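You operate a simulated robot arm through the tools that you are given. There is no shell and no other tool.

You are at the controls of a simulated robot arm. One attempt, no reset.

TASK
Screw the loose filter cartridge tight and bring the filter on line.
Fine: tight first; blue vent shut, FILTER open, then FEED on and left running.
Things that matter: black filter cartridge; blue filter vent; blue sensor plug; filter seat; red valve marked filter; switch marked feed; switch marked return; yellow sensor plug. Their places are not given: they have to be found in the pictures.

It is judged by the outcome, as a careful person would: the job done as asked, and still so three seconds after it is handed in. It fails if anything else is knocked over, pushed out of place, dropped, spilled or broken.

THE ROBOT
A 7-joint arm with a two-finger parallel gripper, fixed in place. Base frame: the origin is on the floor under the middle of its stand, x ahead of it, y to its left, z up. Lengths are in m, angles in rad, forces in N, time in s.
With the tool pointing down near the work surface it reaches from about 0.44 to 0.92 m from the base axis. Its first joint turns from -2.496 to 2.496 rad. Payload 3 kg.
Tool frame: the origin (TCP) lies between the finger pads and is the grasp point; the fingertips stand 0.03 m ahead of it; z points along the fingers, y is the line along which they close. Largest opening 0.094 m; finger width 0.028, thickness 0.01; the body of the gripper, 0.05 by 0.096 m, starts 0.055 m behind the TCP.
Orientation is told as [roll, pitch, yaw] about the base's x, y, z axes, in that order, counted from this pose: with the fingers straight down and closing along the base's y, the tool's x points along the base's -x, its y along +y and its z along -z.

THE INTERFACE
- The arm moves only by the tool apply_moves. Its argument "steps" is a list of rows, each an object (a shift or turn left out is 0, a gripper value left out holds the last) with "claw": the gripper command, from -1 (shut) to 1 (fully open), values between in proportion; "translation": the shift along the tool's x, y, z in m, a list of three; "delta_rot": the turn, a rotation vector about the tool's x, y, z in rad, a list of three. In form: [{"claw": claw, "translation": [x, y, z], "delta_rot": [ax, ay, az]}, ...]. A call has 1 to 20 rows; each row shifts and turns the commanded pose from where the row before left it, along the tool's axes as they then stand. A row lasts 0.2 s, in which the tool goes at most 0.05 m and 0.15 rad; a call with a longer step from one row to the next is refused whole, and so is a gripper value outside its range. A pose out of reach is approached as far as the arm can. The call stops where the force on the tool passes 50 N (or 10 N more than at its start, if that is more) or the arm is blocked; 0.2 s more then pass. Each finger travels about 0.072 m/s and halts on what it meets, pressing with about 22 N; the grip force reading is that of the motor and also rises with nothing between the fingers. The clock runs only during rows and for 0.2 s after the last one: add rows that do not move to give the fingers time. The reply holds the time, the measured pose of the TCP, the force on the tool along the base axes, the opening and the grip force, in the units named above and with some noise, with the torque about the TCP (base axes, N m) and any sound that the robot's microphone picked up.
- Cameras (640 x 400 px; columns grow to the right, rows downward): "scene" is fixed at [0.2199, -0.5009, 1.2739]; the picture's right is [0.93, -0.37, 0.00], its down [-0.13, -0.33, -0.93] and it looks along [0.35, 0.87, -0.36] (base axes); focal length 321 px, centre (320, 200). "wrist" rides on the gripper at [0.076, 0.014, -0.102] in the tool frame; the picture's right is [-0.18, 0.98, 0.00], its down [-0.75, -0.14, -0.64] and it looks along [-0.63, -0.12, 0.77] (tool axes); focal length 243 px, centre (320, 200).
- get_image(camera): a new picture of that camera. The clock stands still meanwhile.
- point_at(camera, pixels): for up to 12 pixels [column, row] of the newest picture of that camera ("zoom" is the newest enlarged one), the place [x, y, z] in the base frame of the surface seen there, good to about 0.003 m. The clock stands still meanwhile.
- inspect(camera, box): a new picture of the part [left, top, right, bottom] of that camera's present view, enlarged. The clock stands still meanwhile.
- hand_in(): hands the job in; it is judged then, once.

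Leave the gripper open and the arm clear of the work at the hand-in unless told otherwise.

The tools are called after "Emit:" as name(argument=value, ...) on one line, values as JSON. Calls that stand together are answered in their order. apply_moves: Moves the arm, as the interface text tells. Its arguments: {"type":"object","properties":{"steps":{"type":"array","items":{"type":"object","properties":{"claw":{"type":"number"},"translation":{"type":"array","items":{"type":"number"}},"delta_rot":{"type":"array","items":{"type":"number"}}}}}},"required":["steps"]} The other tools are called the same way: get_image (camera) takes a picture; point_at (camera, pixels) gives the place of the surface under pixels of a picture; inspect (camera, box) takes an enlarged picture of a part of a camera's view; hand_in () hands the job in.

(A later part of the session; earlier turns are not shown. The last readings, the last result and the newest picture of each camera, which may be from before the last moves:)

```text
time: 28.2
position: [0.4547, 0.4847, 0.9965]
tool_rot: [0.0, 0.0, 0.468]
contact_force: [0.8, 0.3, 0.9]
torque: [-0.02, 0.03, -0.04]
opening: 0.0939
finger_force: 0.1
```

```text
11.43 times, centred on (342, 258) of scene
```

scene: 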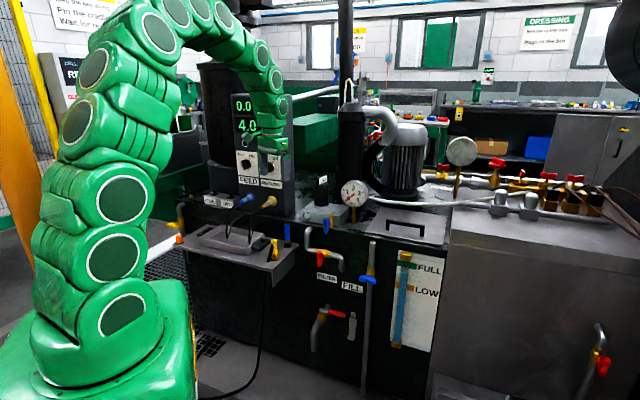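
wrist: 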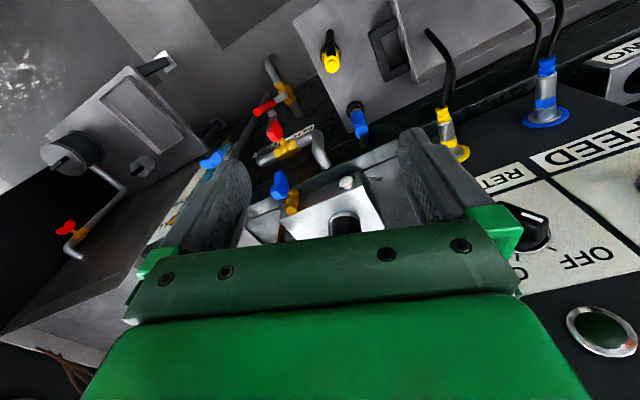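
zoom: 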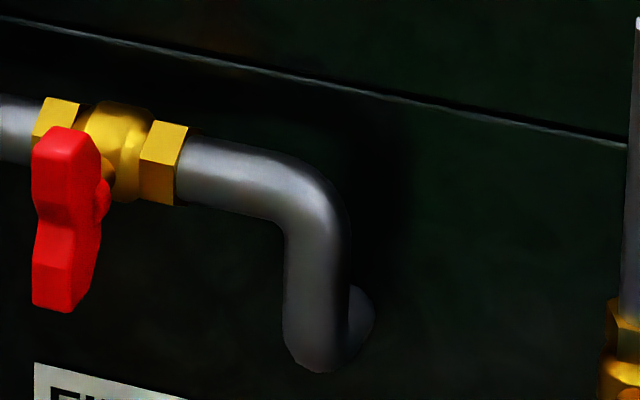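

Both handles are two-lobed butterflies standing upright. I'll measure points on them from both cameras.

Emit:
point_at(camera="scene", pixels=[[326, 219], [326, 225], [326, 231], [329, 222], [329, 226], [335, 215], [335, 222], [327, 256], [327, 262], [327, 266], [329, 258], [333, 254]])

Emit:
point_at(camera="wrist", pixels=[[281, 174], [280, 190], [275, 185], [288, 188], [293, 196], [291, 209], [274, 132], [275, 124], [277, 138], [282, 141], [286, 148], [280, 182]])

```text
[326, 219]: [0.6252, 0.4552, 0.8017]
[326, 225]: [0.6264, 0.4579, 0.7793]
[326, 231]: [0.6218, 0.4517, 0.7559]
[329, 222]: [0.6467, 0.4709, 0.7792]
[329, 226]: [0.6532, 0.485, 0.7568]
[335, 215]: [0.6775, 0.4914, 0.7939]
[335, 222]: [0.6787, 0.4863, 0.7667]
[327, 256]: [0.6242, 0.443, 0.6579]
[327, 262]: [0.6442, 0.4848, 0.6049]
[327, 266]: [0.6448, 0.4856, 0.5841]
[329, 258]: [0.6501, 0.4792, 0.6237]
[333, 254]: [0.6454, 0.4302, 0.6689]
```

```text
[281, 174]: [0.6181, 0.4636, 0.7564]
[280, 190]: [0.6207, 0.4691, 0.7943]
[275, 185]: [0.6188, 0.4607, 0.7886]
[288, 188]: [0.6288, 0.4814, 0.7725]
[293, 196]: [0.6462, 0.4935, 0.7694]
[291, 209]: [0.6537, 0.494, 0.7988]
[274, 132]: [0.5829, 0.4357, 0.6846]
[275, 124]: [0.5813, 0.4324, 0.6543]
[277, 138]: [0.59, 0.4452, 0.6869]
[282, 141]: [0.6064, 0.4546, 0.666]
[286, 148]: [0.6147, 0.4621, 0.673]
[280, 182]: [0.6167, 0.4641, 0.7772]
```

The vent handle is centred near (0.622,0.461,0.777) and turns about the machine's into-direction m≈(0.69,0.72,0). The FILTER handle sits below at about (0.583,0.436,0.66). I'll move above the vent at z 0.98 and face the machine, before tipping the tool horizontal.

Emit:
apply_moves(steps=[{"claw": 1, "translation": [-0.0274, -0.0264, 0.0041]}, {"translation": [-0.0274, -0.0264, 0.0041]}, {"translation": [-0.0274, -0.0264, 0.0041]}, {"translation": [-0.0273, -0.0262, 0.0042]}, {"delta_rot": [0, 0, -0.113]}, {"delta_rot": [0, 0, -0.113]}, {"delta_rot": [0, 0, -0.113]}])

Emit:
get_image(camera="wrist")

```text
time: 29.8
position: [0.6015, 0.4413, 0.9797]
tool_rot: [-0.001, 0.001, 0.811]
contact_force: [-0.3, -0.1, 0.6]
torque: [0.02, -0.03, 0.0]
opening: 0.0939
finger_force: 0.1
```

```text
taken
```

wrist: 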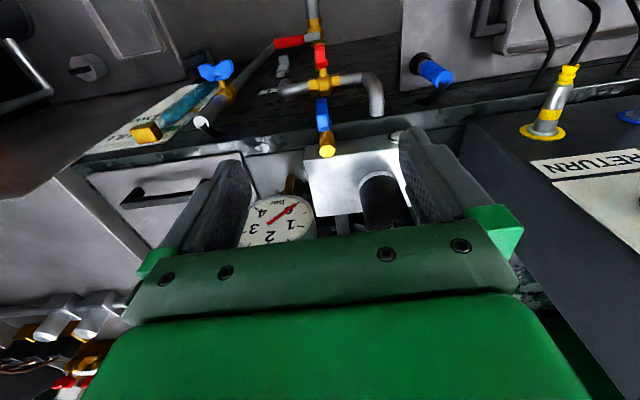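

Now the vent (323,115) and FILTER (321,58) line up straight ahead. I'll zoom and measure them from this angle.

Emit:
inspect(camera="wrist", box=[265, 30, 385, 165])

Emit:
point_at(camera="wrist", pixels=[[322, 104], [322, 112], [323, 120], [324, 127], [327, 150], [318, 48], [319, 56], [320, 65], [322, 84], [300, 86], [345, 80], [325, 140]])

```text
2.96 times, centred on (325, 98) of wrist
```

zoom: 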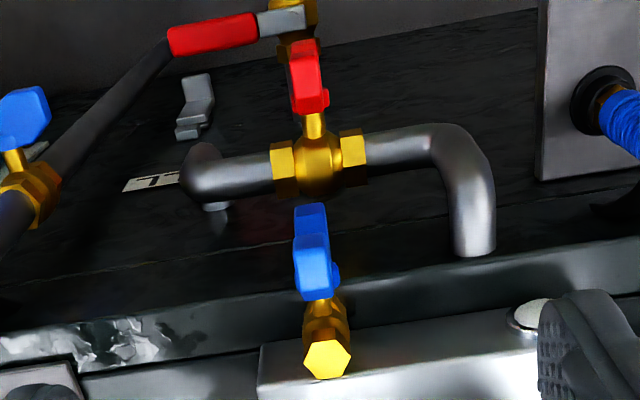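

```text
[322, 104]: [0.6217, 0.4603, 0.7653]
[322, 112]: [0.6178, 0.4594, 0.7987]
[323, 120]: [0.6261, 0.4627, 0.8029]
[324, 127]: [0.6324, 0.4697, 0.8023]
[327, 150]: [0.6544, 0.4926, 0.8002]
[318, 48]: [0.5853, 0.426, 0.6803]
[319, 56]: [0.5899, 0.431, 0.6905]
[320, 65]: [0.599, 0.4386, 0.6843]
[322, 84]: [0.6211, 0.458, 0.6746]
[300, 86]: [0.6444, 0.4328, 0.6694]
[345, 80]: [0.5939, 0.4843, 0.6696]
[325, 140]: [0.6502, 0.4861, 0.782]
```

Vent handle: front at about 0.76 m along m, centre u≈0.1145, z 0.752–0.803; FILTER handle about 5 cm nearer to me and 12 cm lower. Machine direction is about 45°. I'll tip the tool forward about its y axis in steps, at this height, checking halfway.

Emit:
apply_moves(steps=[{"claw": 1, "delta_rot": [0, 0, 0.026]}, {"delta_rot": [0, -0.1428, 0]}, {"delta_rot": [0, -0.1428, 0]}, {"delta_rot": [0, -0.1428, 0]}, {"delta_rot": [0, -0.1428, 0]}, {"delta_rot": [0, -0.1428, 0]}])

Emit:
get_image(camera="scene")

```text
time: 31.2
position: [0.6004, 0.4411, 0.9779]
tool_rot: [-0.002, -0.716, 0.786]
contact_force: [0.3, 0.9, 0.2]
torque: [-0.04, 0.01, 0.01]
opening: 0.0941
finger_force: 0.0
```

```text
taken
```

scene: 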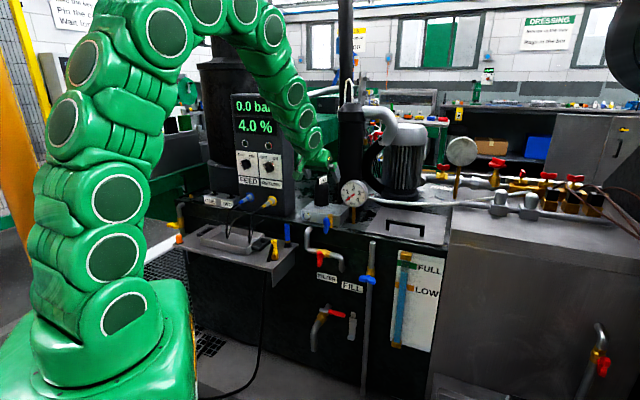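

It tips as expected and nothing is near. Continuing the remaining 0.857 rad.

Emit:
apply_moves(steps=[{"claw": 1, "delta_rot": [0, -0.1428, 0]}, {"delta_rot": [0, -0.1428, 0]}, {"delta_rot": [0, -0.1428, 0]}, {"delta_rot": [0, -0.1428, 0]}, {"delta_rot": [0, -0.1428, 0]}, {"delta_rot": [0, -0.1428, 0]}])

Emit:
get_image(camera="scene")

Emit:
get_image(camera="wrist")

```text
time: 32.6
position: [0.6003, 0.4418, 0.9802]
tool_rot: [2.886, -1.569, -2.102]
contact_force: [0.6, 0.4, 0.9]
torque: [-0.02, -0.01, -0.02]
opening: 0.094
finger_force: 0.1
```

```text
taken
```

scene: 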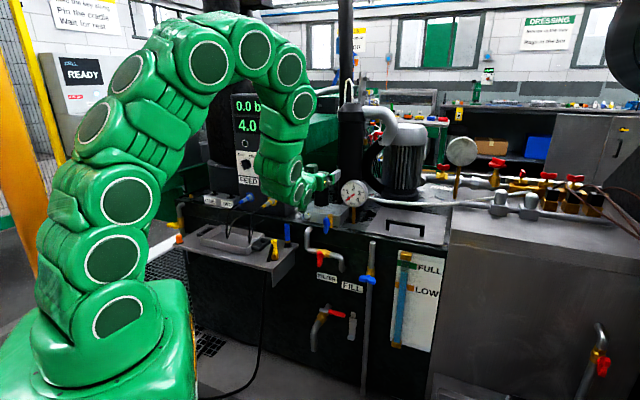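

```text
taken
```

wrist: 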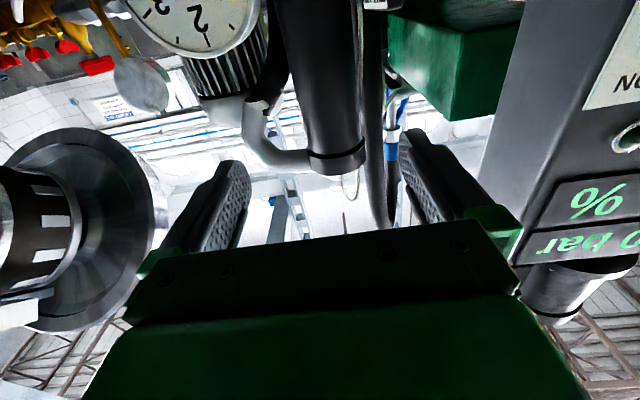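

The tool is now horizontal pointing into the machine (tool x is down, tool y to the machine's left). I'll back off 5 cm, then lower to the vent's height z 0.777, then look.

Emit:
apply_moves(steps=[{"claw": 1, "translation": [0, 0, -0.03]}, {"translation": [0, 0, -0.03]}, {"translation": [0.04, -0.0005, 0]}, {"translation": [0.04, -0.0005, 0]}, {"translation": [0.04, -0.0005, 0]}, {"translation": [0.04, -0.0005, 0]}, {"translation": [0.043, -0.0004, 0]}])

Emit:
get_image(camera="wrist")

Emit:
get_image(camera="scene")

```text
time: 34.2
position: [0.5866, 0.4266, 0.7754]
tool_rot: [0.091, -1.57, 0.691]
contact_force: [0.1, -0.6, 0.3]
torque: [0.0, -0.03, 0.02]
opening: 0.0943
finger_force: 0.1
out of reach, approached as far as the arm can: row 1, 2
```

```text
taken
```

wrist: 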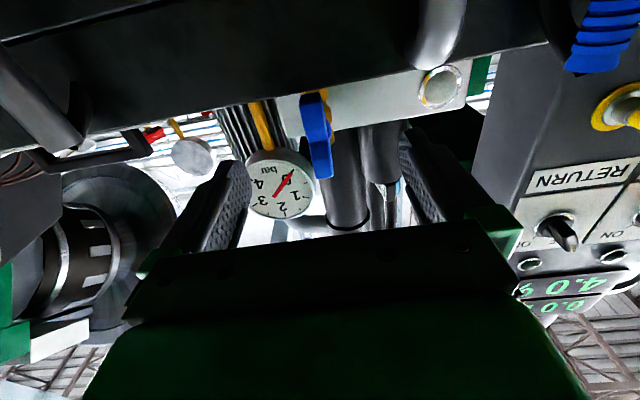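

```text
taken
```

scene: 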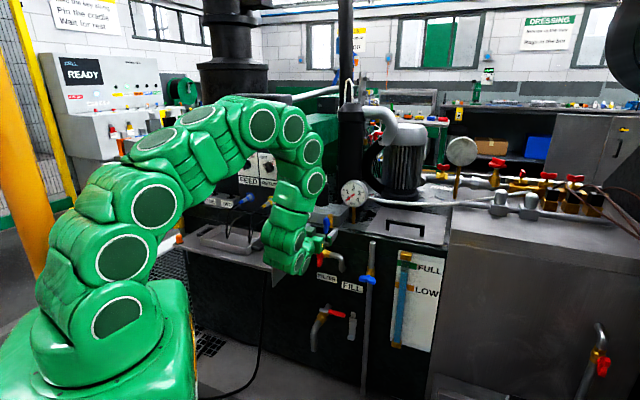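

Blue handle is at (316,130), straight ahead. TCP at (0.587,0.427,0.775). I'll zoom in and measure the handle edges from here.

Emit:
inspect(camera="wrist", box=[260, 75, 400, 200])

Emit:
point_at(camera="wrist", pixels=[[308, 97], [318, 97], [313, 120], [318, 140], [325, 175], [320, 160], [326, 120], [325, 97], [322, 178], [330, 175]])

```text
3.20 times, centred on (330, 138) of wrist
```

zoom: 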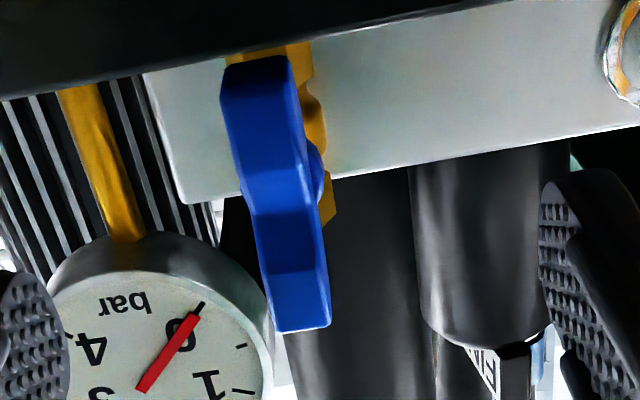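

```text
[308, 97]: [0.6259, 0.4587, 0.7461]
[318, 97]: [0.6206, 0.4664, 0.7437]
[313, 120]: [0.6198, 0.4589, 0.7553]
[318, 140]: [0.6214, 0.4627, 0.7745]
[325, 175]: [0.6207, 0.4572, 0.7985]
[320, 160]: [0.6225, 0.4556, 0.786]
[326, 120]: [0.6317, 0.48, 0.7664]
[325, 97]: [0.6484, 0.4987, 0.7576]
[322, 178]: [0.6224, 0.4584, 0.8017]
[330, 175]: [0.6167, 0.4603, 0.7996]
```

The handle is centred at u≈0.1135, z≈0.774, its front at m≈0.7625; the tool is lined up within a millimetre or so. I'll advance 4.4 cm with open fingers and close on the handle.

Emit:
apply_moves(steps=[{"claw": 1, "translation": [0.001, 0, 0.015]}, {"translation": [0, 0, 0.015]}, {"translation": [0, 0, 0.0136]}, {"claw": -1}, {"claw": -1}, {"claw": -1}, {"claw": -1}, {"claw": -1}])

Emit:
get_image(camera="wrist")

```text
time: 36.0
position: [0.6186, 0.456, 0.7737]
tool_rot: [-0.037, -1.571, 0.818]
contact_force: [6.8, -2.9, -1.5]
torque: [-0.07, 0.08, -0.22]
opening: 0.0196
finger_force: 44.9
```

```text
taken
```

wrist: 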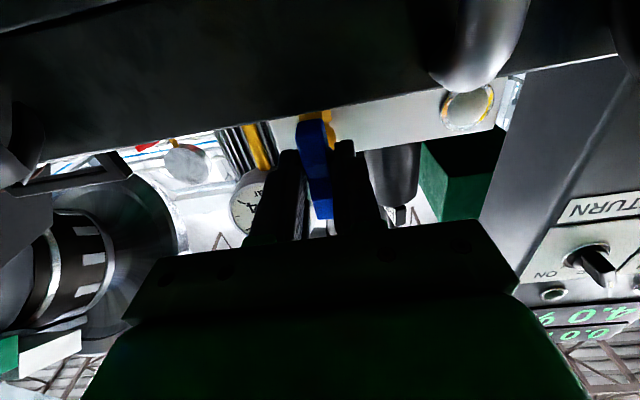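

The handle is held (opening 0.0196, small side force). I'll turn clockwise (as seen from the front) 0.3 rad as a test and read the torque.

Emit:
apply_moves(steps=[{"claw": -1, "delta_rot": [0, 0, 0.1]}, {"claw": -1, "delta_rot": [0, 0, 0.1]}, {"claw": -1, "delta_rot": [0, 0, 0.1]}])

Emit:
get_image(camera="wrist")

Emit:
inspect(camera="scene", box=[300, 190, 370, 245])

```text
time: 36.8
position: [0.6188, 0.4563, 0.7738]
tool_rot: [1.568, -1.268, -0.784]
contact_force: [7.4, -9.8, -3.5]
torque: [0.06, -0.09, -0.41]
opening: 0.0196
finger_force: 45.0
```

```text
taken
```

wrist: 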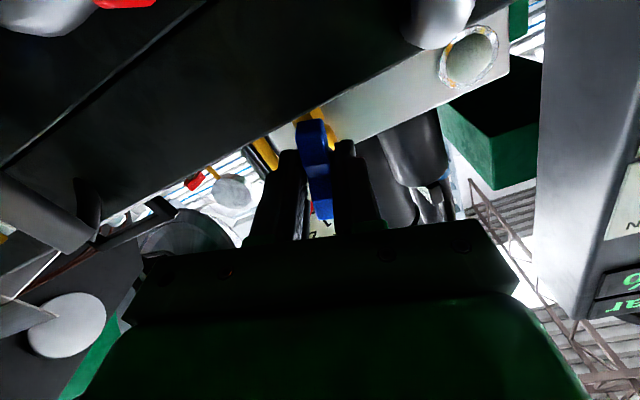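

```text
7.27 times, centred on (335, 218) of scene
```

zoom: 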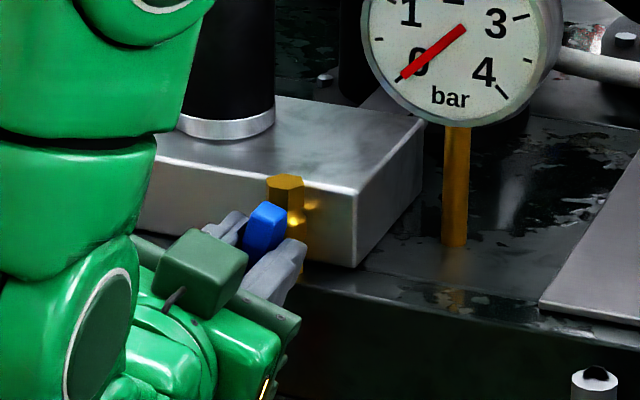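

The handle follows the tool clockwise with little force. Continuing 0.7 rad more.

Emit:
apply_moves(steps=[{"claw": -1, "delta_rot": [0, 0, 0.14]}, {"claw": -1, "delta_rot": [0, 0, 0.14]}, {"claw": -1, "delta_rot": [0, 0, 0.14]}, {"claw": -1, "delta_rot": [0, 0, 0.14]}, {"claw": -1, "delta_rot": [0, 0, 0.14]}])

Emit:
inspect(camera="scene", box=[300, 190, 370, 245])

```text
time: 38.0
position: [0.6188, 0.4555, 0.774]
tool_rot: [1.569, -0.568, -0.788]
contact_force: [4.9, -21.1, -5.8]
torque: [-0.1, -0.02, -0.73]
opening: 0.0195
finger_force: 44.8
```

```text
7.27 times, centred on (335, 218) of scene
```

zoom: 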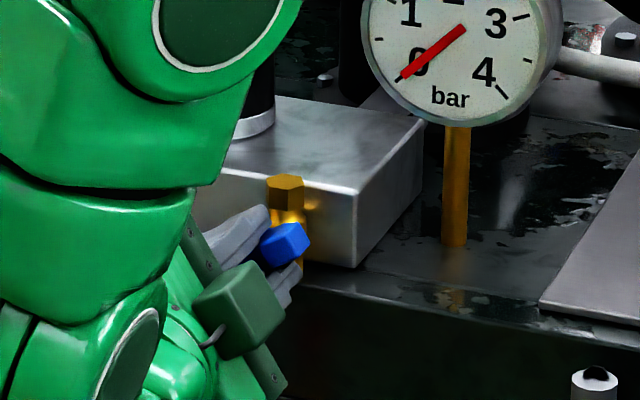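

Turned 1.0 rad now; a side force of about 20 N (+u, −m) has built up from slight misalignment. I'll ease the tool about 1 mm that way and continue 0.42 rad.

Emit:
apply_moves(steps=[{"claw": -1, "translation": [-0.0009, -0.0006, -0.0007]}, {"claw": -1, "delta_rot": [0, 0, 0.14]}, {"claw": -1, "delta_rot": [0, 0, 0.14]}, {"claw": -1, "delta_rot": [0, 0, 0.14]}])

Emit:
inspect(camera="scene", box=[300, 190, 370, 245])

```text
time: 39.0
position: [0.6197, 0.4555, 0.773]
tool_rot: [1.568, -0.148, -0.787]
contact_force: [30.1, 17.4, -24.6]
torque: [-0.52, 0.45, -0.07]
opening: 0.0196
finger_force: 45.0
```

```text
7.27 times, centred on (335, 218) of scene
```

zoom: 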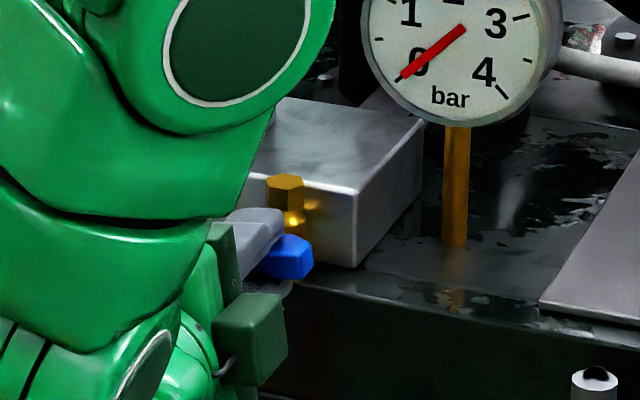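

Turned 1.42 rad. Force is (+34 N along m, −25 N in z), again just strain from position. I'll ease 0.8 mm in and 0.8 mm down, then turn the last 0.15 rad.

Emit:
apply_moves(steps=[{"claw": -1, "translation": [0, -0.0008, 0.0008]}, {"claw": -1, "delta_rot": [0, 0, 0.075]}, {"claw": -1, "delta_rot": [0, 0, 0.075]}, {"claw": -1}])

Emit:
inspect(camera="scene", box=[300, 190, 370, 245])

```text
time: 40.0
position: [0.6192, 0.4567, 0.7744]
tool_rot: [1.571, 0.001, -0.787]
contact_force: [-22.1, -30.9, 1.6]
torque: [0.03, 0.02, 0.05]
opening: 0.0197
finger_force: 44.7
```

```text
7.27 times, centred on (335, 218) of scene
```

zoom: 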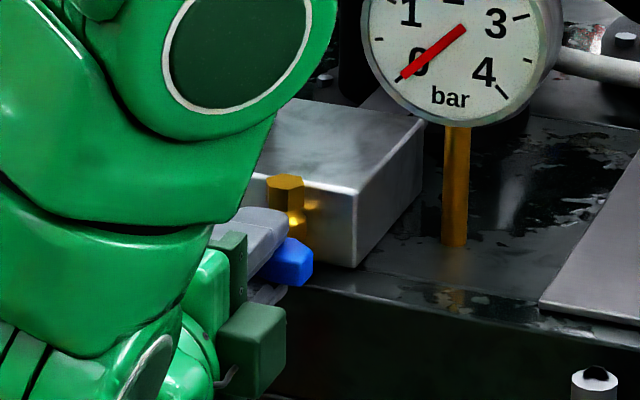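

The handle is horizontal now (1.57 rad). I'll relieve the 37 N push by 0.4 mm and nudge another 0.1 rad to feel for the stop.

Emit:
apply_moves(steps=[{"claw": -1, "translation": [0, 0, -0.0004]}, {"claw": -1, "delta_rot": [0, 0, 0.05]}, {"claw": -1, "delta_rot": [0, 0, 0.05]}])

```text
time: 40.8
position: [0.6204, 0.4554, 0.7745]
tool_rot: [1.569, 0.099, -0.786]
contact_force: [-3.9, -5.7, -13.2]
torque: [-1.05, -0.95, -0.11]
opening: 0.0201
finger_force: 45.0
```

Torque about the valve axis jumped to 1.4 N m: the vent is on its shut stop. Before opening the fingers (now up/down) I'll check where the machine's front edge is relative to the lower finger.

Emit:
get_image(camera="scene")

Emit:
point_at(camera="scene", pixels=[[343, 232], [343, 236], [343, 240], [343, 245], [350, 235], [350, 240], [350, 245], [345, 228], [355, 250], [355, 234], [330, 232], [335, 232]])

Emit:
get_image(camera="wrist")

```text
taken
```

scene: 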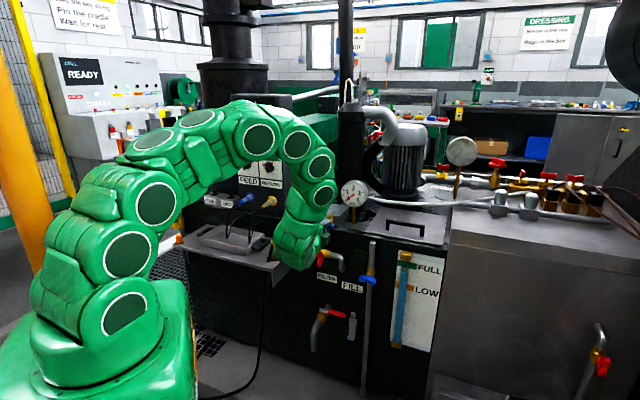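

```text
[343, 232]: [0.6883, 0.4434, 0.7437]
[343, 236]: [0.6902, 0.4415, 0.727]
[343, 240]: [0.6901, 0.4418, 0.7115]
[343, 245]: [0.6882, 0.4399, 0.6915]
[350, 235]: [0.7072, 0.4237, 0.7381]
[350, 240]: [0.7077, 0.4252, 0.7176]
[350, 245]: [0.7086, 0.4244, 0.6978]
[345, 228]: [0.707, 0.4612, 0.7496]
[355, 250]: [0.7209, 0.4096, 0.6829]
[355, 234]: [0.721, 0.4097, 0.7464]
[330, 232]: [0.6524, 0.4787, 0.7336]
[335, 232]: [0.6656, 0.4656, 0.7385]
```

```text
taken
```

wrist: 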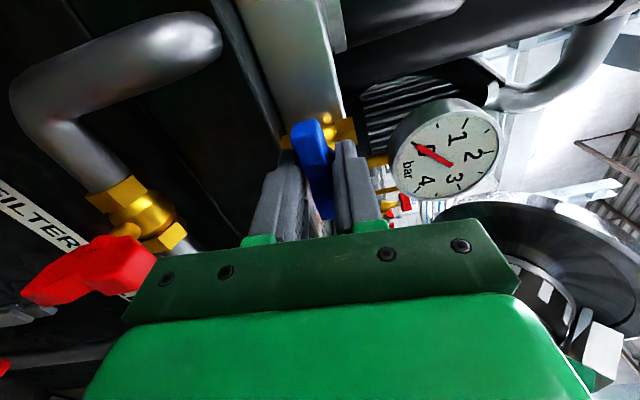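

The machine's front plane is at m=0.800 everywhere; fingertips are at 0.79, so opening is clear. The red handle top (z 0.69) is below the lower finger's travel (0.717). I'll open and back straight out 4 cm.

Emit:
apply_moves(steps=[{"claw": 0}, {"claw": 0}, {"claw": 0, "translation": [0, 0, -0.0004]}, {"claw": 0, "translation": [0, 0, -0.02]}, {"claw": 0, "translation": [0, 0, -0.02]}])

Emit:
get_image(camera="wrist")

Emit:
inspect(camera="scene", box=[300, 190, 370, 245])

```text
time: 42.0
position: [0.5911, 0.4267, 0.7752]
tool_rot: [1.57, 0.1, -0.788]
contact_force: [-0.4, -0.6, -0.3]
torque: [0.01, 0.0, -0.04]
opening: 0.047
finger_force: 0.0
```

```text
taken
```

wrist: 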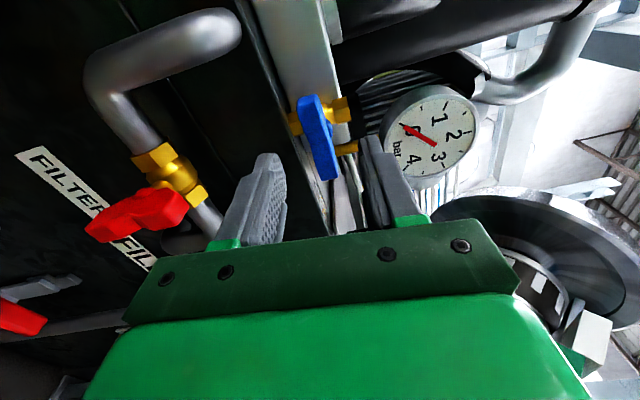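

```text
7.27 times, centred on (335, 218) of scene
```

zoom: 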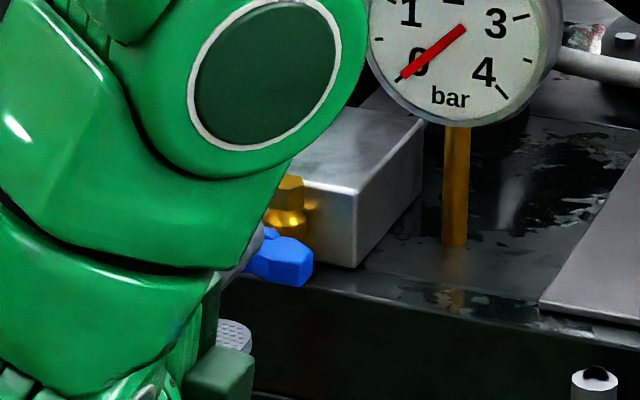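

The blue handle now lies horizontal across its vertical body: vent shut. Next the red FILTER handle at wrist (135,215). I'll measure it and the things below it (drain lever, shelf) for clearance.

Emit:
point_at(camera="wrist", pixels=[[95, 228], [135, 213], [180, 205], [140, 222], [158, 200], [175, 178], [150, 160], [200, 195], [15, 318], [317, 105], [325, 170], [30, 285]])

Emit:
get_image(camera="scene")

Emit:
point_at(camera="scene", pixels=[[337, 314], [328, 313], [318, 320], [315, 345], [352, 325], [272, 268], [296, 247], [283, 262], [275, 243], [368, 278], [360, 277], [372, 245]])

```text
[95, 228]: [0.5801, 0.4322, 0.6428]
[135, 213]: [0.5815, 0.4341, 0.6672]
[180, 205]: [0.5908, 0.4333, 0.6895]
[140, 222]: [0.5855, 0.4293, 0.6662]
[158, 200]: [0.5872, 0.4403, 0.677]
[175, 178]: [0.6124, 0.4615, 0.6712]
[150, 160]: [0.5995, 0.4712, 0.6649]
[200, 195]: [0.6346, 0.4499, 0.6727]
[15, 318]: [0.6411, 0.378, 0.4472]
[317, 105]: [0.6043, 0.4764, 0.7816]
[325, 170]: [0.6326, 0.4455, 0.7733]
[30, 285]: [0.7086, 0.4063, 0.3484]
```

```text
taken
```

scene: 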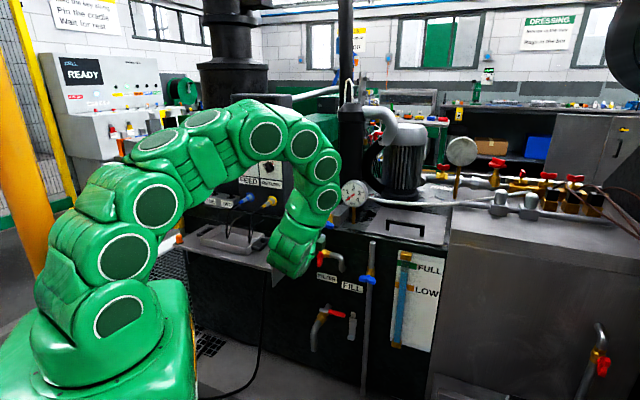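

```text
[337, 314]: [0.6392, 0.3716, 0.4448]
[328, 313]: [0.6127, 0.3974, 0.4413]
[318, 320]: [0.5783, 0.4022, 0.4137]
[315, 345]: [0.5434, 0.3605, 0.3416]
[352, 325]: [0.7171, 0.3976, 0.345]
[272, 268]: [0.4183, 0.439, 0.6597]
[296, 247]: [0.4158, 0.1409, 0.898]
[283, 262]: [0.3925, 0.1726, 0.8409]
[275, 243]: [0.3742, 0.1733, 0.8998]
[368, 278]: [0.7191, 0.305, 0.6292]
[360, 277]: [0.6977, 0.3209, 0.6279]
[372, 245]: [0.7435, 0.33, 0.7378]
```

The red handle centre is about u 0.1135, z 0.661, m 0.715–0.735. The drain lever (z 0.445) and shelf edge (u −0.015) are well clear. I'll turn the tool back upright here (−1.67 rad), opening fully.

Emit:
apply_moves(steps=[{"claw": 1, "delta_rot": [0, 0, -0.139]}, {"claw": 1, "delta_rot": [0, 0, -0.139]}, {"claw": 1, "delta_rot": [0, 0, -0.139]}, {"claw": 1, "delta_rot": [0, 0, -0.139]}, {"claw": 1, "delta_rot": [0, 0, -0.139]}, {"claw": 1, "delta_rot": [0, 0, -0.139]}, {"claw": 1, "delta_rot": [0, 0, -0.139]}, {"claw": 1, "delta_rot": [0, 0, -0.139]}, {"claw": 1, "delta_rot": [0, 0, -0.139]}, {"claw": 1, "delta_rot": [0, 0, -0.139]}, {"claw": 1, "delta_rot": [0, 0, -0.139]}, {"claw": 1, "delta_rot": [0, 0, -0.141]}])

Emit:
get_image(camera="wrist")

```text
time: 44.6
position: [0.5908, 0.4275, 0.7746]
tool_rot: [-1.445, -1.57, 2.229]
contact_force: [-0.6, -0.1, -0.5]
torque: [0.03, 0.01, -0.02]
opening: 0.0942
finger_force: 0.1
```

```text
taken
```

wrist: 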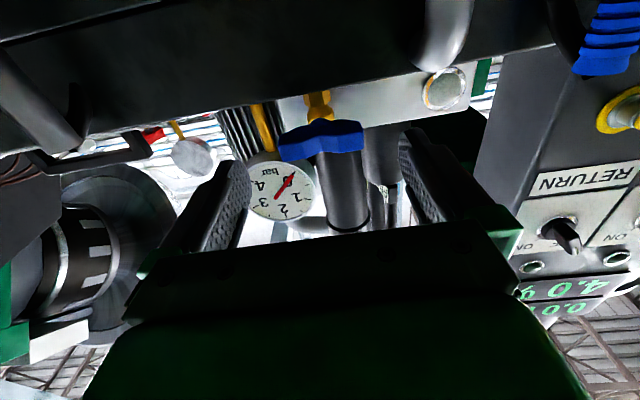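

The vent handle is horizontal in this view too. Now I'll shift 2 mm sideways, back 6 mm, and lower 11.3 cm so the open fingers straddle the red handle.

Emit:
apply_moves(steps=[{"claw": 1, "translation": [0, 0.002, -0.006]}, {"translation": [0.03, 0, 0]}, {"translation": [0.03, 0, 0]}, {"translation": [0.03, 0, 0]}, {"translation": [0.023, 0, 0]}])

Emit:
get_image(camera="wrist")

Emit:
get_image(camera="scene")

```text
time: 45.8
position: [0.5854, 0.4249, 0.6614]
tool_rot: [2.506, -1.57, -1.721]
contact_force: [-1.0, 0.2, 0.7]
torque: [0.0, 0.03, 0.0]
opening: 0.0939
finger_force: 0.1
```

```text
taken
```

wrist: 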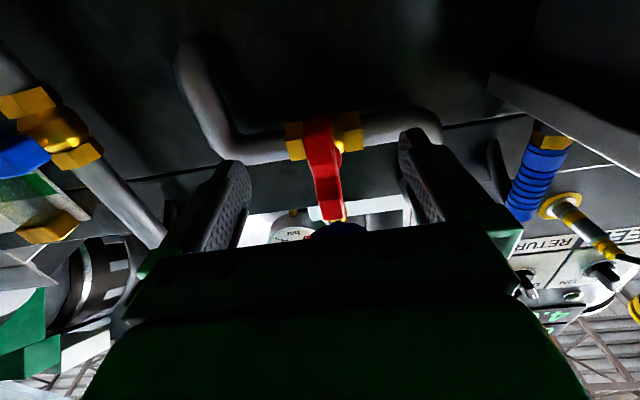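

```text
taken
```

scene: 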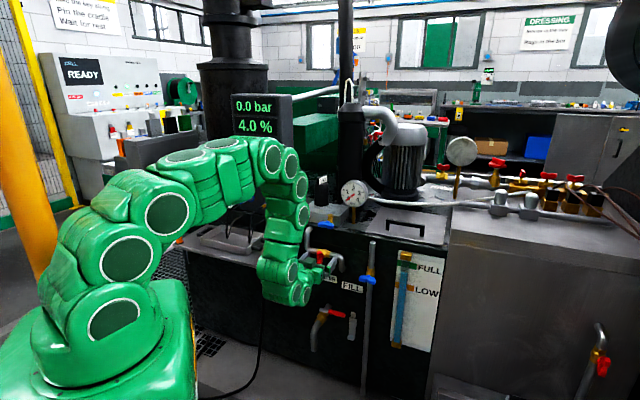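

The red handle at (322,168) is between the fingers. I'll measure it from here to confirm the centring.

Emit:
inspect(camera="wrist", box=[260, 95, 390, 235])

Emit:
point_at(camera="wrist", pixels=[[309, 125], [325, 125], [331, 124], [320, 150], [318, 165], [330, 165], [325, 185], [332, 212], [322, 210], [341, 205], [295, 140], [350, 130]])

```text
2.86 times, centred on (325, 165) of wrist
```

zoom: 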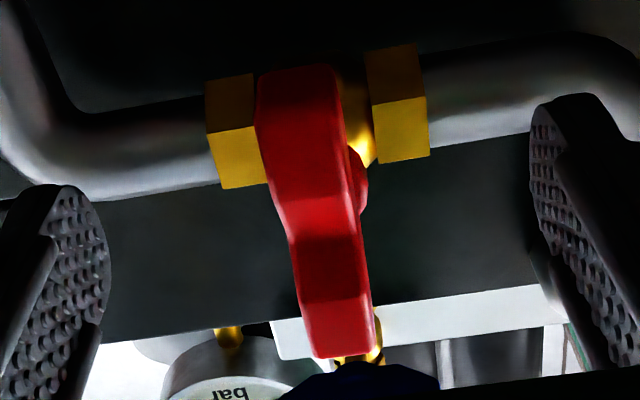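

```text
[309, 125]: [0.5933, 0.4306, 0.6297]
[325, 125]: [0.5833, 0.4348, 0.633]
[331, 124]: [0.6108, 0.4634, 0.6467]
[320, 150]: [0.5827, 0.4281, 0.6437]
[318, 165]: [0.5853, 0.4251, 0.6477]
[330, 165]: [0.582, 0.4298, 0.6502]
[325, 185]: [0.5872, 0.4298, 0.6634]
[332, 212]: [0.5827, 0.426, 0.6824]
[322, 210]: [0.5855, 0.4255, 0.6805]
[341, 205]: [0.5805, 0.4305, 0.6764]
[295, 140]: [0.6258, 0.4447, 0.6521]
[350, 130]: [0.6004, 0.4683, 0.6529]
```

Handle front is at m 0.7147, z 0.63–0.69, u centre about 0.111–0.113. I'll shift 1.5 mm left, 2 mm in, and close on it.

Emit:
apply_moves(steps=[{"claw": 1, "translation": [0.001, 0.0012, 0.002]}, {"claw": -1}, {"claw": -1}, {"claw": -1}, {"claw": -1}, {"claw": -1}])

```text
time: 47.2
position: [0.5848, 0.4282, 0.661]
tool_rot: [1.173, -1.57, -0.386]
contact_force: [-25.2, 23.1, 2.5]
torque: [0.11, -0.08, 0.94]
opening: 0.0196
finger_force: 45.5
```

Held, but the tool is pushed 34 N toward −u: it sits about a millimetre too far right. I'll ease it left 0.8 mm and read.

Emit:
apply_moves(steps=[{"claw": -1, "translation": [0, 0.0008, 0]}, {"claw": -1}])

```text
time: 47.8
position: [0.5828, 0.4278, 0.6598]
tool_rot: [1.041, -1.569, -0.253]
contact_force: [-29.2, 30.5, 0.5]
torque: [0.23, -0.18, 1.08]
opening: 0.0194
finger_force: 45.0
```

The push grew slightly instead (42 N), with the contact near the fingertips. I'll try another 0.8 mm left and read again.

Emit:
apply_moves(steps=[{"claw": -1, "translation": [0, 0.0008, 0]}, {"claw": -1}, {"claw": -1}])

Emit:
get_image(camera="wrist")

```text
time: 48.6
position: [0.5839, 0.4273, 0.6597]
tool_rot: [1.008, -1.569, -0.224]
contact_force: [-26.2, 26.0, 0.3]
torque: [0.01, -0.03, 0.99]
opening: 0.0195
finger_force: 45.3
```

```text
taken
```

wrist: 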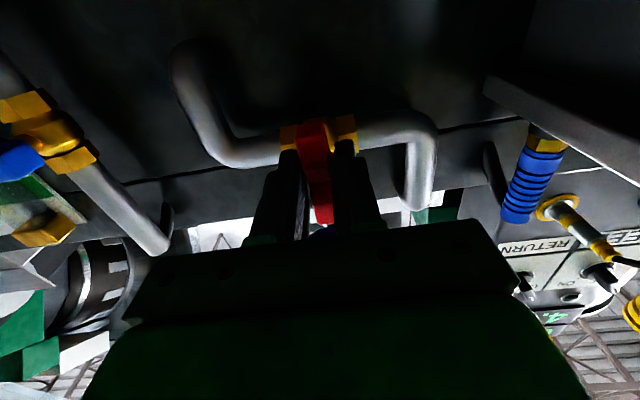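

Down to 37 N. Another 1.5 mm left.

Emit:
apply_moves(steps=[{"claw": -1, "translation": [0, 0.0008, 0]}, {"claw": -1, "translation": [0, 0.0008, 0]}, {"claw": -1}])

```text
time: 49.4
position: [0.5841, 0.4284, 0.6594]
tool_rot: [0.055, -1.57, 0.726]
contact_force: [-18.6, 7.1, 3.0]
torque: [0.07, -0.12, 0.53]
opening: 0.0194
finger_force: 45.2
```

18 N now, fine. I'll turn counter-clockwise (opening direction) 0.2 rad as a test, with a last 0.5 mm ease.

Emit:
apply_moves(steps=[{"claw": -1, "translation": [0, 0.0006, 0]}, {"claw": -1, "delta_rot": [0, 0, -0.1]}, {"claw": -1, "delta_rot": [0, 0, -0.1]}])

Emit:
inspect(camera="scene", box=[300, 235, 370, 285])

```text
time: 50.2
position: [0.5851, 0.4293, 0.6604]
tool_rot: [-1.568, -1.37, 2.347]
contact_force: [-6.9, -7.7, 0.5]
torque: [0.24, -0.19, 0.04]
opening: 0.0191
finger_force: 45.2
```

```text
8.00 times, centred on (335, 260) of scene
```

zoom: 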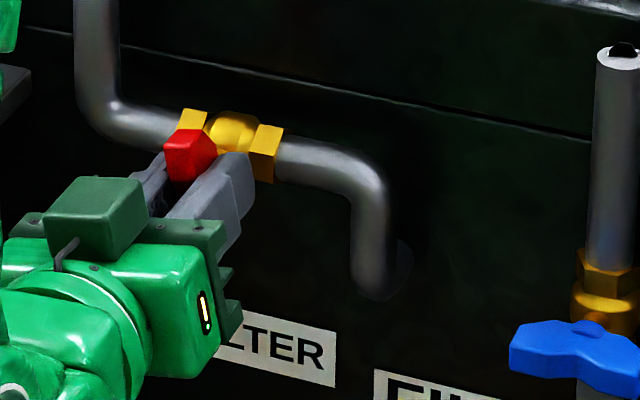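

The handle follows the tool counter-clockwise with negligible force. Before going on, I'll check where the wrist's small box (zoom 95,215) really is, so it cannot hit anything during the turn.

Emit:
inspect(camera="scene", box=[250, 220, 350, 310])

Emit:
point_at(camera="scene", pixels=[[307, 262], [312, 263], [303, 260], [318, 275], [300, 275], [305, 285], [285, 280], [290, 295]])

Emit:
get_image(camera="wrist")

```text
4.44 times, centred on (300, 265) of scene
```

zoom: 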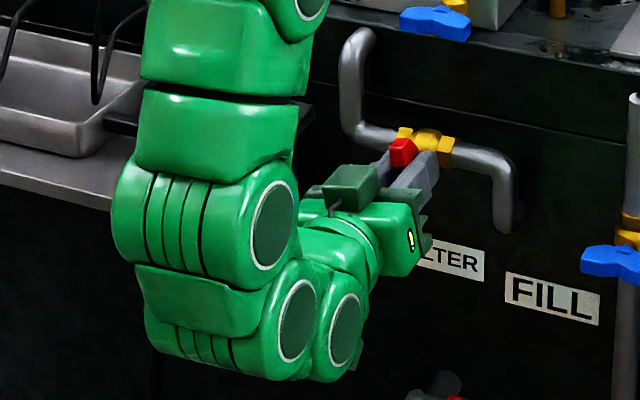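

```text
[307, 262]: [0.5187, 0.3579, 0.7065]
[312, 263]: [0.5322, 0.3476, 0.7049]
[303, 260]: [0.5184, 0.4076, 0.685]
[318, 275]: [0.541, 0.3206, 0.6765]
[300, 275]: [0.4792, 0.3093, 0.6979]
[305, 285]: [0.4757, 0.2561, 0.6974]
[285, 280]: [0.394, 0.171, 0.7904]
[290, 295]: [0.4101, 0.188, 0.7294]
```

```text
taken
```

wrist: 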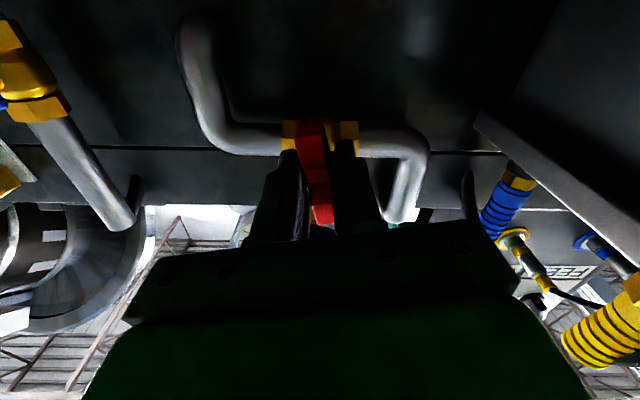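

The box sits above the tool axis at (0.52,0.36,0.71), far from anything it could strike. Continuing counter-clockwise 0.7 rad.

Emit:
apply_moves(steps=[{"claw": -1, "delta_rot": [0, 0, -0.14]}, {"claw": -1, "delta_rot": [0, 0, -0.14]}, {"claw": -1, "delta_rot": [0, 0, -0.14]}, {"claw": -1, "delta_rot": [0, 0, -0.14]}, {"claw": -1, "delta_rot": [0, 0, -0.14]}])

Emit:
inspect(camera="scene", box=[250, 220, 350, 310])

```text
time: 51.4
position: [0.5836, 0.4287, 0.6602]
tool_rot: [-1.57, -0.667, 2.351]
contact_force: [17.8, -11.0, -3.7]
torque: [-0.03, 0.01, -0.44]
opening: 0.0193
finger_force: 44.9
```

```text
4.44 times, centred on (300, 265) of scene
```

zoom: 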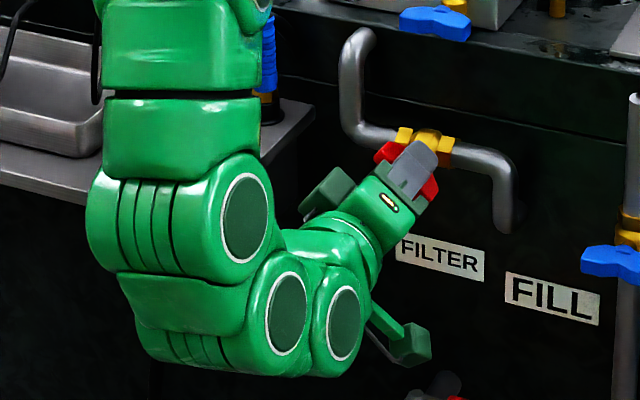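

The handle is turning (0.9 rad so far), force about 20 N. The forearm is shifting in front of the tray, so I'll check its distance before continuing.

Emit:
point_at(camera="scene", pixels=[[268, 249], [284, 240], [282, 225], [250, 250], [262, 230], [280, 262], [319, 298], [260, 285]])

Emit:
get_image(camera="scene")

```text
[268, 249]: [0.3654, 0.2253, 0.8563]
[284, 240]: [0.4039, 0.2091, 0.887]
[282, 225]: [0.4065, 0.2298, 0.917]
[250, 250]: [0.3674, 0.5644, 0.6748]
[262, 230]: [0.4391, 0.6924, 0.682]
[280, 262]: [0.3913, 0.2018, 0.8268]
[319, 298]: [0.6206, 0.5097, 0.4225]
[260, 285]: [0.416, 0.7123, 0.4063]
```

```text
taken
```

scene: 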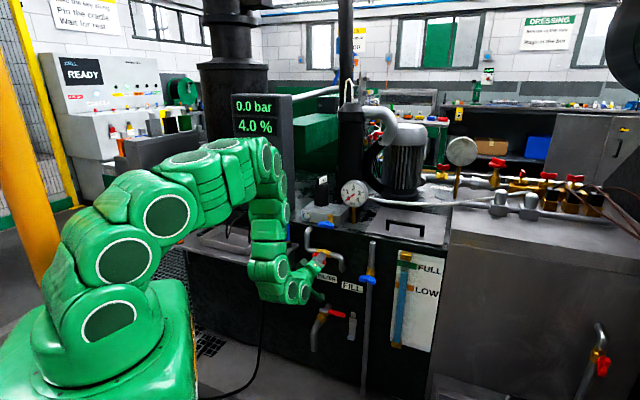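

The forearm (around x 0.38, y 0.22, z 0.87) is at least 10 cm from the shelf. I'll ease 0.8 mm toward +u and turn 0.56 rad more.

Emit:
apply_moves(steps=[{"claw": -1, "translation": [0.0006, -0.0005, 0]}, {"claw": -1, "delta_rot": [0, 0, -0.14]}, {"claw": -1, "delta_rot": [0, 0, -0.14]}, {"claw": -1, "delta_rot": [0, 0, -0.14]}, {"claw": -1, "delta_rot": [0, 0, -0.14]}])

Emit:
inspect(camera="scene", box=[250, 220, 350, 310])

```text
time: 52.6
position: [0.5838, 0.4289, 0.6601]
tool_rot: [-1.569, -0.11, 2.354]
contact_force: [15.5, 2.1, -2.2]
torque: [-0.03, 0.08, -0.28]
opening: 0.0195
finger_force: 45.2
```

```text
4.44 times, centred on (300, 265) of scene
```

zoom: 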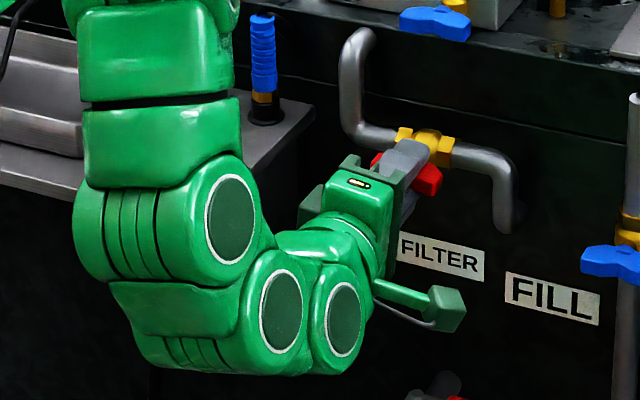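

Almost horizontal. I'll turn the last 0.11 rad and a further 0.1 rad to feel for the stop.

Emit:
apply_moves(steps=[{"claw": -1, "delta_rot": [0, 0, -0.055]}, {"claw": -1, "delta_rot": [0, 0, -0.055]}, {"claw": -1, "delta_rot": [0, 0, -0.05]}, {"claw": -1, "delta_rot": [0, 0, -0.05]}])

```text
time: 53.6
position: [0.5835, 0.4289, 0.6606]
tool_rot: [-1.569, 0.098, 2.356]
contact_force: [6.1, 6.4, -10.2]
torque: [0.92, 0.86, 0.14]
opening: 0.0205
finger_force: 45.2
```

Torque about the valve axis rose to 1.26 N m: FILTER is on its open stop, handle in line with the pipe. I'll open and back straight out.

Emit:
apply_moves(steps=[{"claw": 0.2}, {"claw": 0.2}, {"claw": 0.2}, {"claw": 0.2, "translation": [0, 0, -0.02]}, {"claw": 0.2, "translation": [0, 0, -0.02]}])

Emit:
get_image(camera="wrist")

Emit:
inspect(camera="scene", box=[270, 200, 370, 290])

```text
time: 54.8
position: [0.5529, 0.3998, 0.662]
tool_rot: [-1.57, 0.098, 2.355]
contact_force: [0.0, 1.2, 0.1]
torque: [0.0, 0.0, 0.0]
opening: 0.0563
finger_force: 0.1
```

```text
taken
```

wrist: 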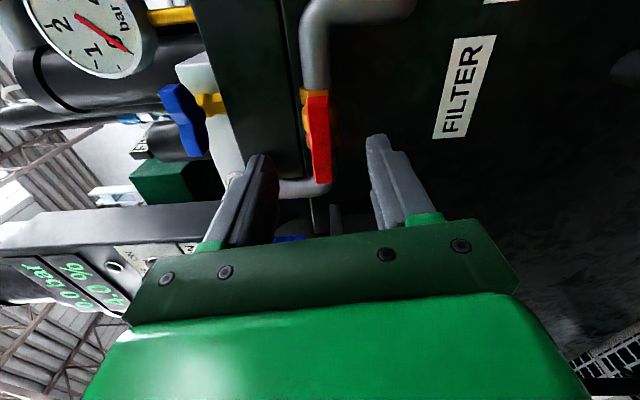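

```text
4.44 times, centred on (320, 245) of scene
```

zoom: 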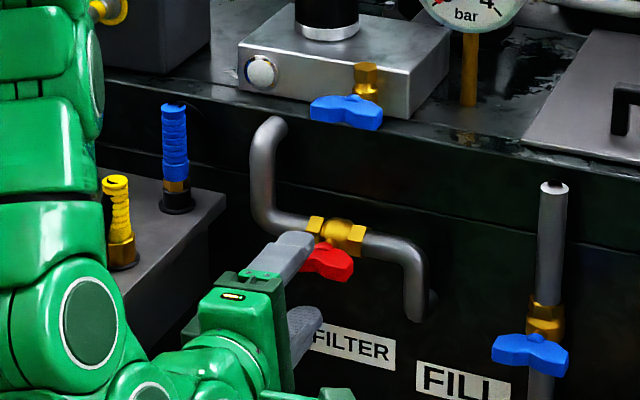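

Both handles now read correctly: red in line with its horizontal pipe (open), blue across its vertical body (shut). I'm clear at (0.553,0.400,0.662). Next the FEED switch. I'll turn the tool to −45° and rise in front of the vent to z about 0.94.

Emit:
apply_moves(steps=[{"claw": 0.2, "delta_rot": [0, 0, 0.1264]}, {"delta_rot": [0, 0, 0.1264]}, {"delta_rot": [0, 0, 0.1264]}, {"delta_rot": [0, 0, 0.1264]}, {"delta_rot": [0, 0, 0.1264]}, {"delta_rot": [0, 0, 0.1264]}, {"delta_rot": [0, 0, 0.1264]}, {"translation": [-0.0283, -0.0283, 0.003]}, {"translation": [-0.0283, -0.0283, 0.003]}, {"translation": [-0.0283, -0.0283, 0.003]}, {"translation": [-0.0283, -0.0283, 0.005]}, {"translation": [-0.0283, -0.0283, 0.006]}, {"translation": [-0.0283, -0.0283, 0.007]}, {"translation": [-0.0283, -0.0283, 0.008]}])

Emit:
get_image(camera="scene")

```text
time: 57.8
position: [0.5686, 0.4368, 0.8835]
tool_rot: [-1.573, -0.786, 2.357]
contact_force: [-0.2, 0.3, 0.4]
torque: [-0.01, 0.03, 0.04]
opening: 0.0564
finger_force: 0.1
out of reach, approached as far as the arm can: row 12, 13, 14
```

```text
taken
```

scene: 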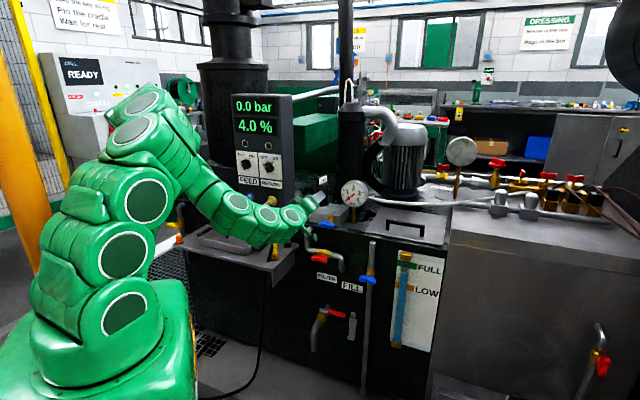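

The arm stopped at (0.569,0.437,0.884) as out of reach in this posture. I'll check where its links are relative to the tray, plugs and panel.

Emit:
point_at(camera="scene", pixels=[[235, 205], [265, 215], [290, 215], [210, 185], [180, 150], [255, 240], [225, 225], [310, 200], [150, 130], [240, 195], [270, 235]])

Emit:
inspect(camera="scene", box=[170, 130, 340, 280])

Emit:
get_image(camera="wrist")

```text
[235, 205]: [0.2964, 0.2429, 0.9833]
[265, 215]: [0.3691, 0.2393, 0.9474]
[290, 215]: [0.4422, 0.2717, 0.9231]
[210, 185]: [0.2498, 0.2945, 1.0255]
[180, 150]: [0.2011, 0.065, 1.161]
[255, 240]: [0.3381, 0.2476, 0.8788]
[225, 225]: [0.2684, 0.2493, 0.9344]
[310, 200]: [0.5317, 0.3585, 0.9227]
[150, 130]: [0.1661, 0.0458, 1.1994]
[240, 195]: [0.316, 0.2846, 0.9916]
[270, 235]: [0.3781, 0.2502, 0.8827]
```

```text
2.67 times, centred on (255, 205) of scene
```

zoom: 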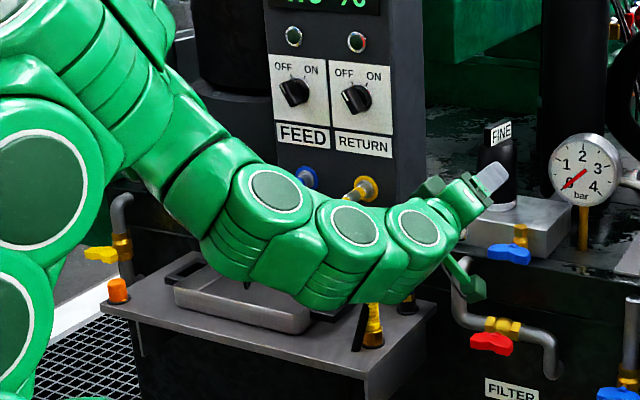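

```text
taken
```

wrist: 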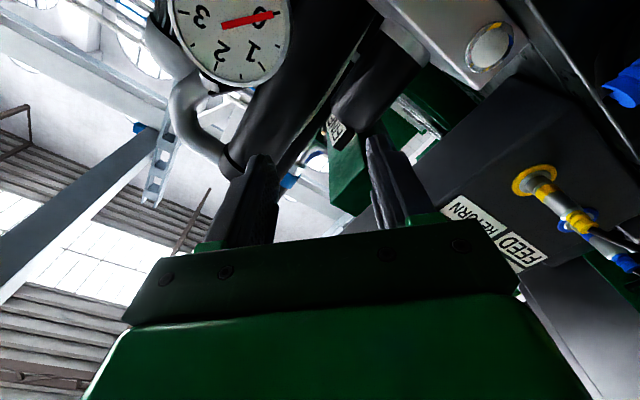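

The links are clear of the tray (forearm around z 0.93). I'll move left along the machine and up together in a few steps and see whether the arm follows.

Emit:
apply_moves(steps=[{"claw": 0.2, "translation": [-0.0318, 0.0106, 0]}, {"translation": [-0.0318, 0.0106, 0]}, {"translation": [-0.0318, 0.0106, 0]}, {"translation": [-0.0318, 0.0106, 0]}])

Emit:
inspect(camera="scene", box=[170, 130, 340, 280])

```text
time: 58.8
position: [0.4862, 0.5247, 0.9412]
tool_rot: [-1.57, -0.788, 2.354]
contact_force: [-0.5, -0.3, 0.1]
torque: [-0.01, 0.0, 0.06]
opening: 0.0563
finger_force: 0.0
out of reach, approached as far as the arm can: row 1
```

```text
2.67 times, centred on (255, 205) of scene
```

zoom: 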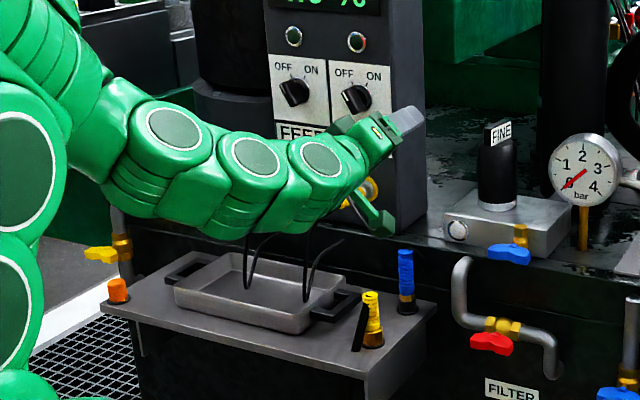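

It follows now; TCP (0.486,0.525,0.941), m 0.715. I'll continue left 12 cm and up to z 0.955, then look with the wrist camera.

Emit:
apply_moves(steps=[{"claw": 0.2, "translation": [-0.0238, 0.0188, -0.003]}, {"translation": [-0.0238, 0.0188, -0.003]}, {"translation": [-0.0238, 0.0188, 0]}, {"translation": [-0.0238, 0.0188, 0]}])

Emit:
get_image(camera="wrist")

Emit:
inspect(camera="scene", box=[170, 100, 340, 250])

```text
time: 59.8
position: [0.3974, 0.6059, 0.9561]
tool_rot: [-1.572, -0.787, 2.354]
contact_force: [0.0, -0.1, -0.6]
torque: [0.0, 0.01, 0.01]
opening: 0.0563
finger_force: 0.0
```

```text
taken
```

wrist: 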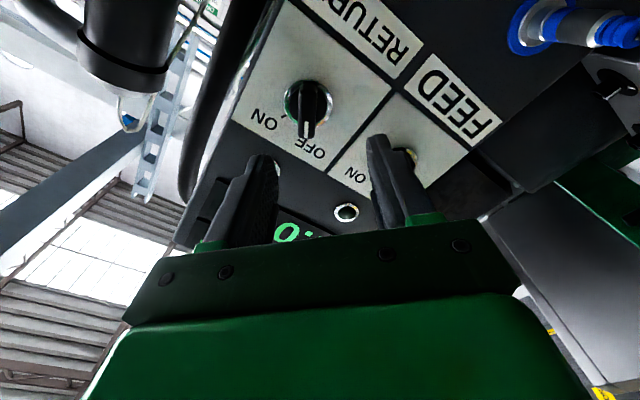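

```text
2.67 times, centred on (255, 175) of scene
```

zoom: 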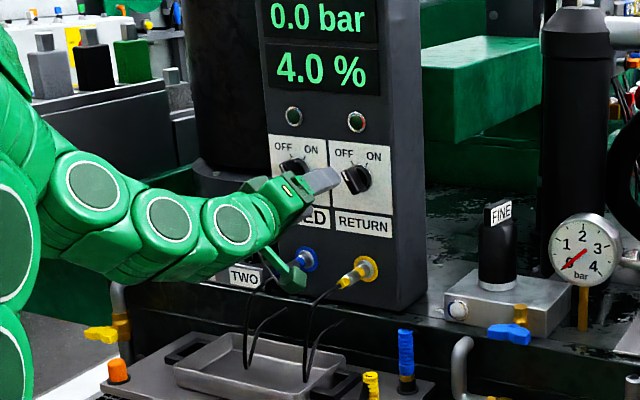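

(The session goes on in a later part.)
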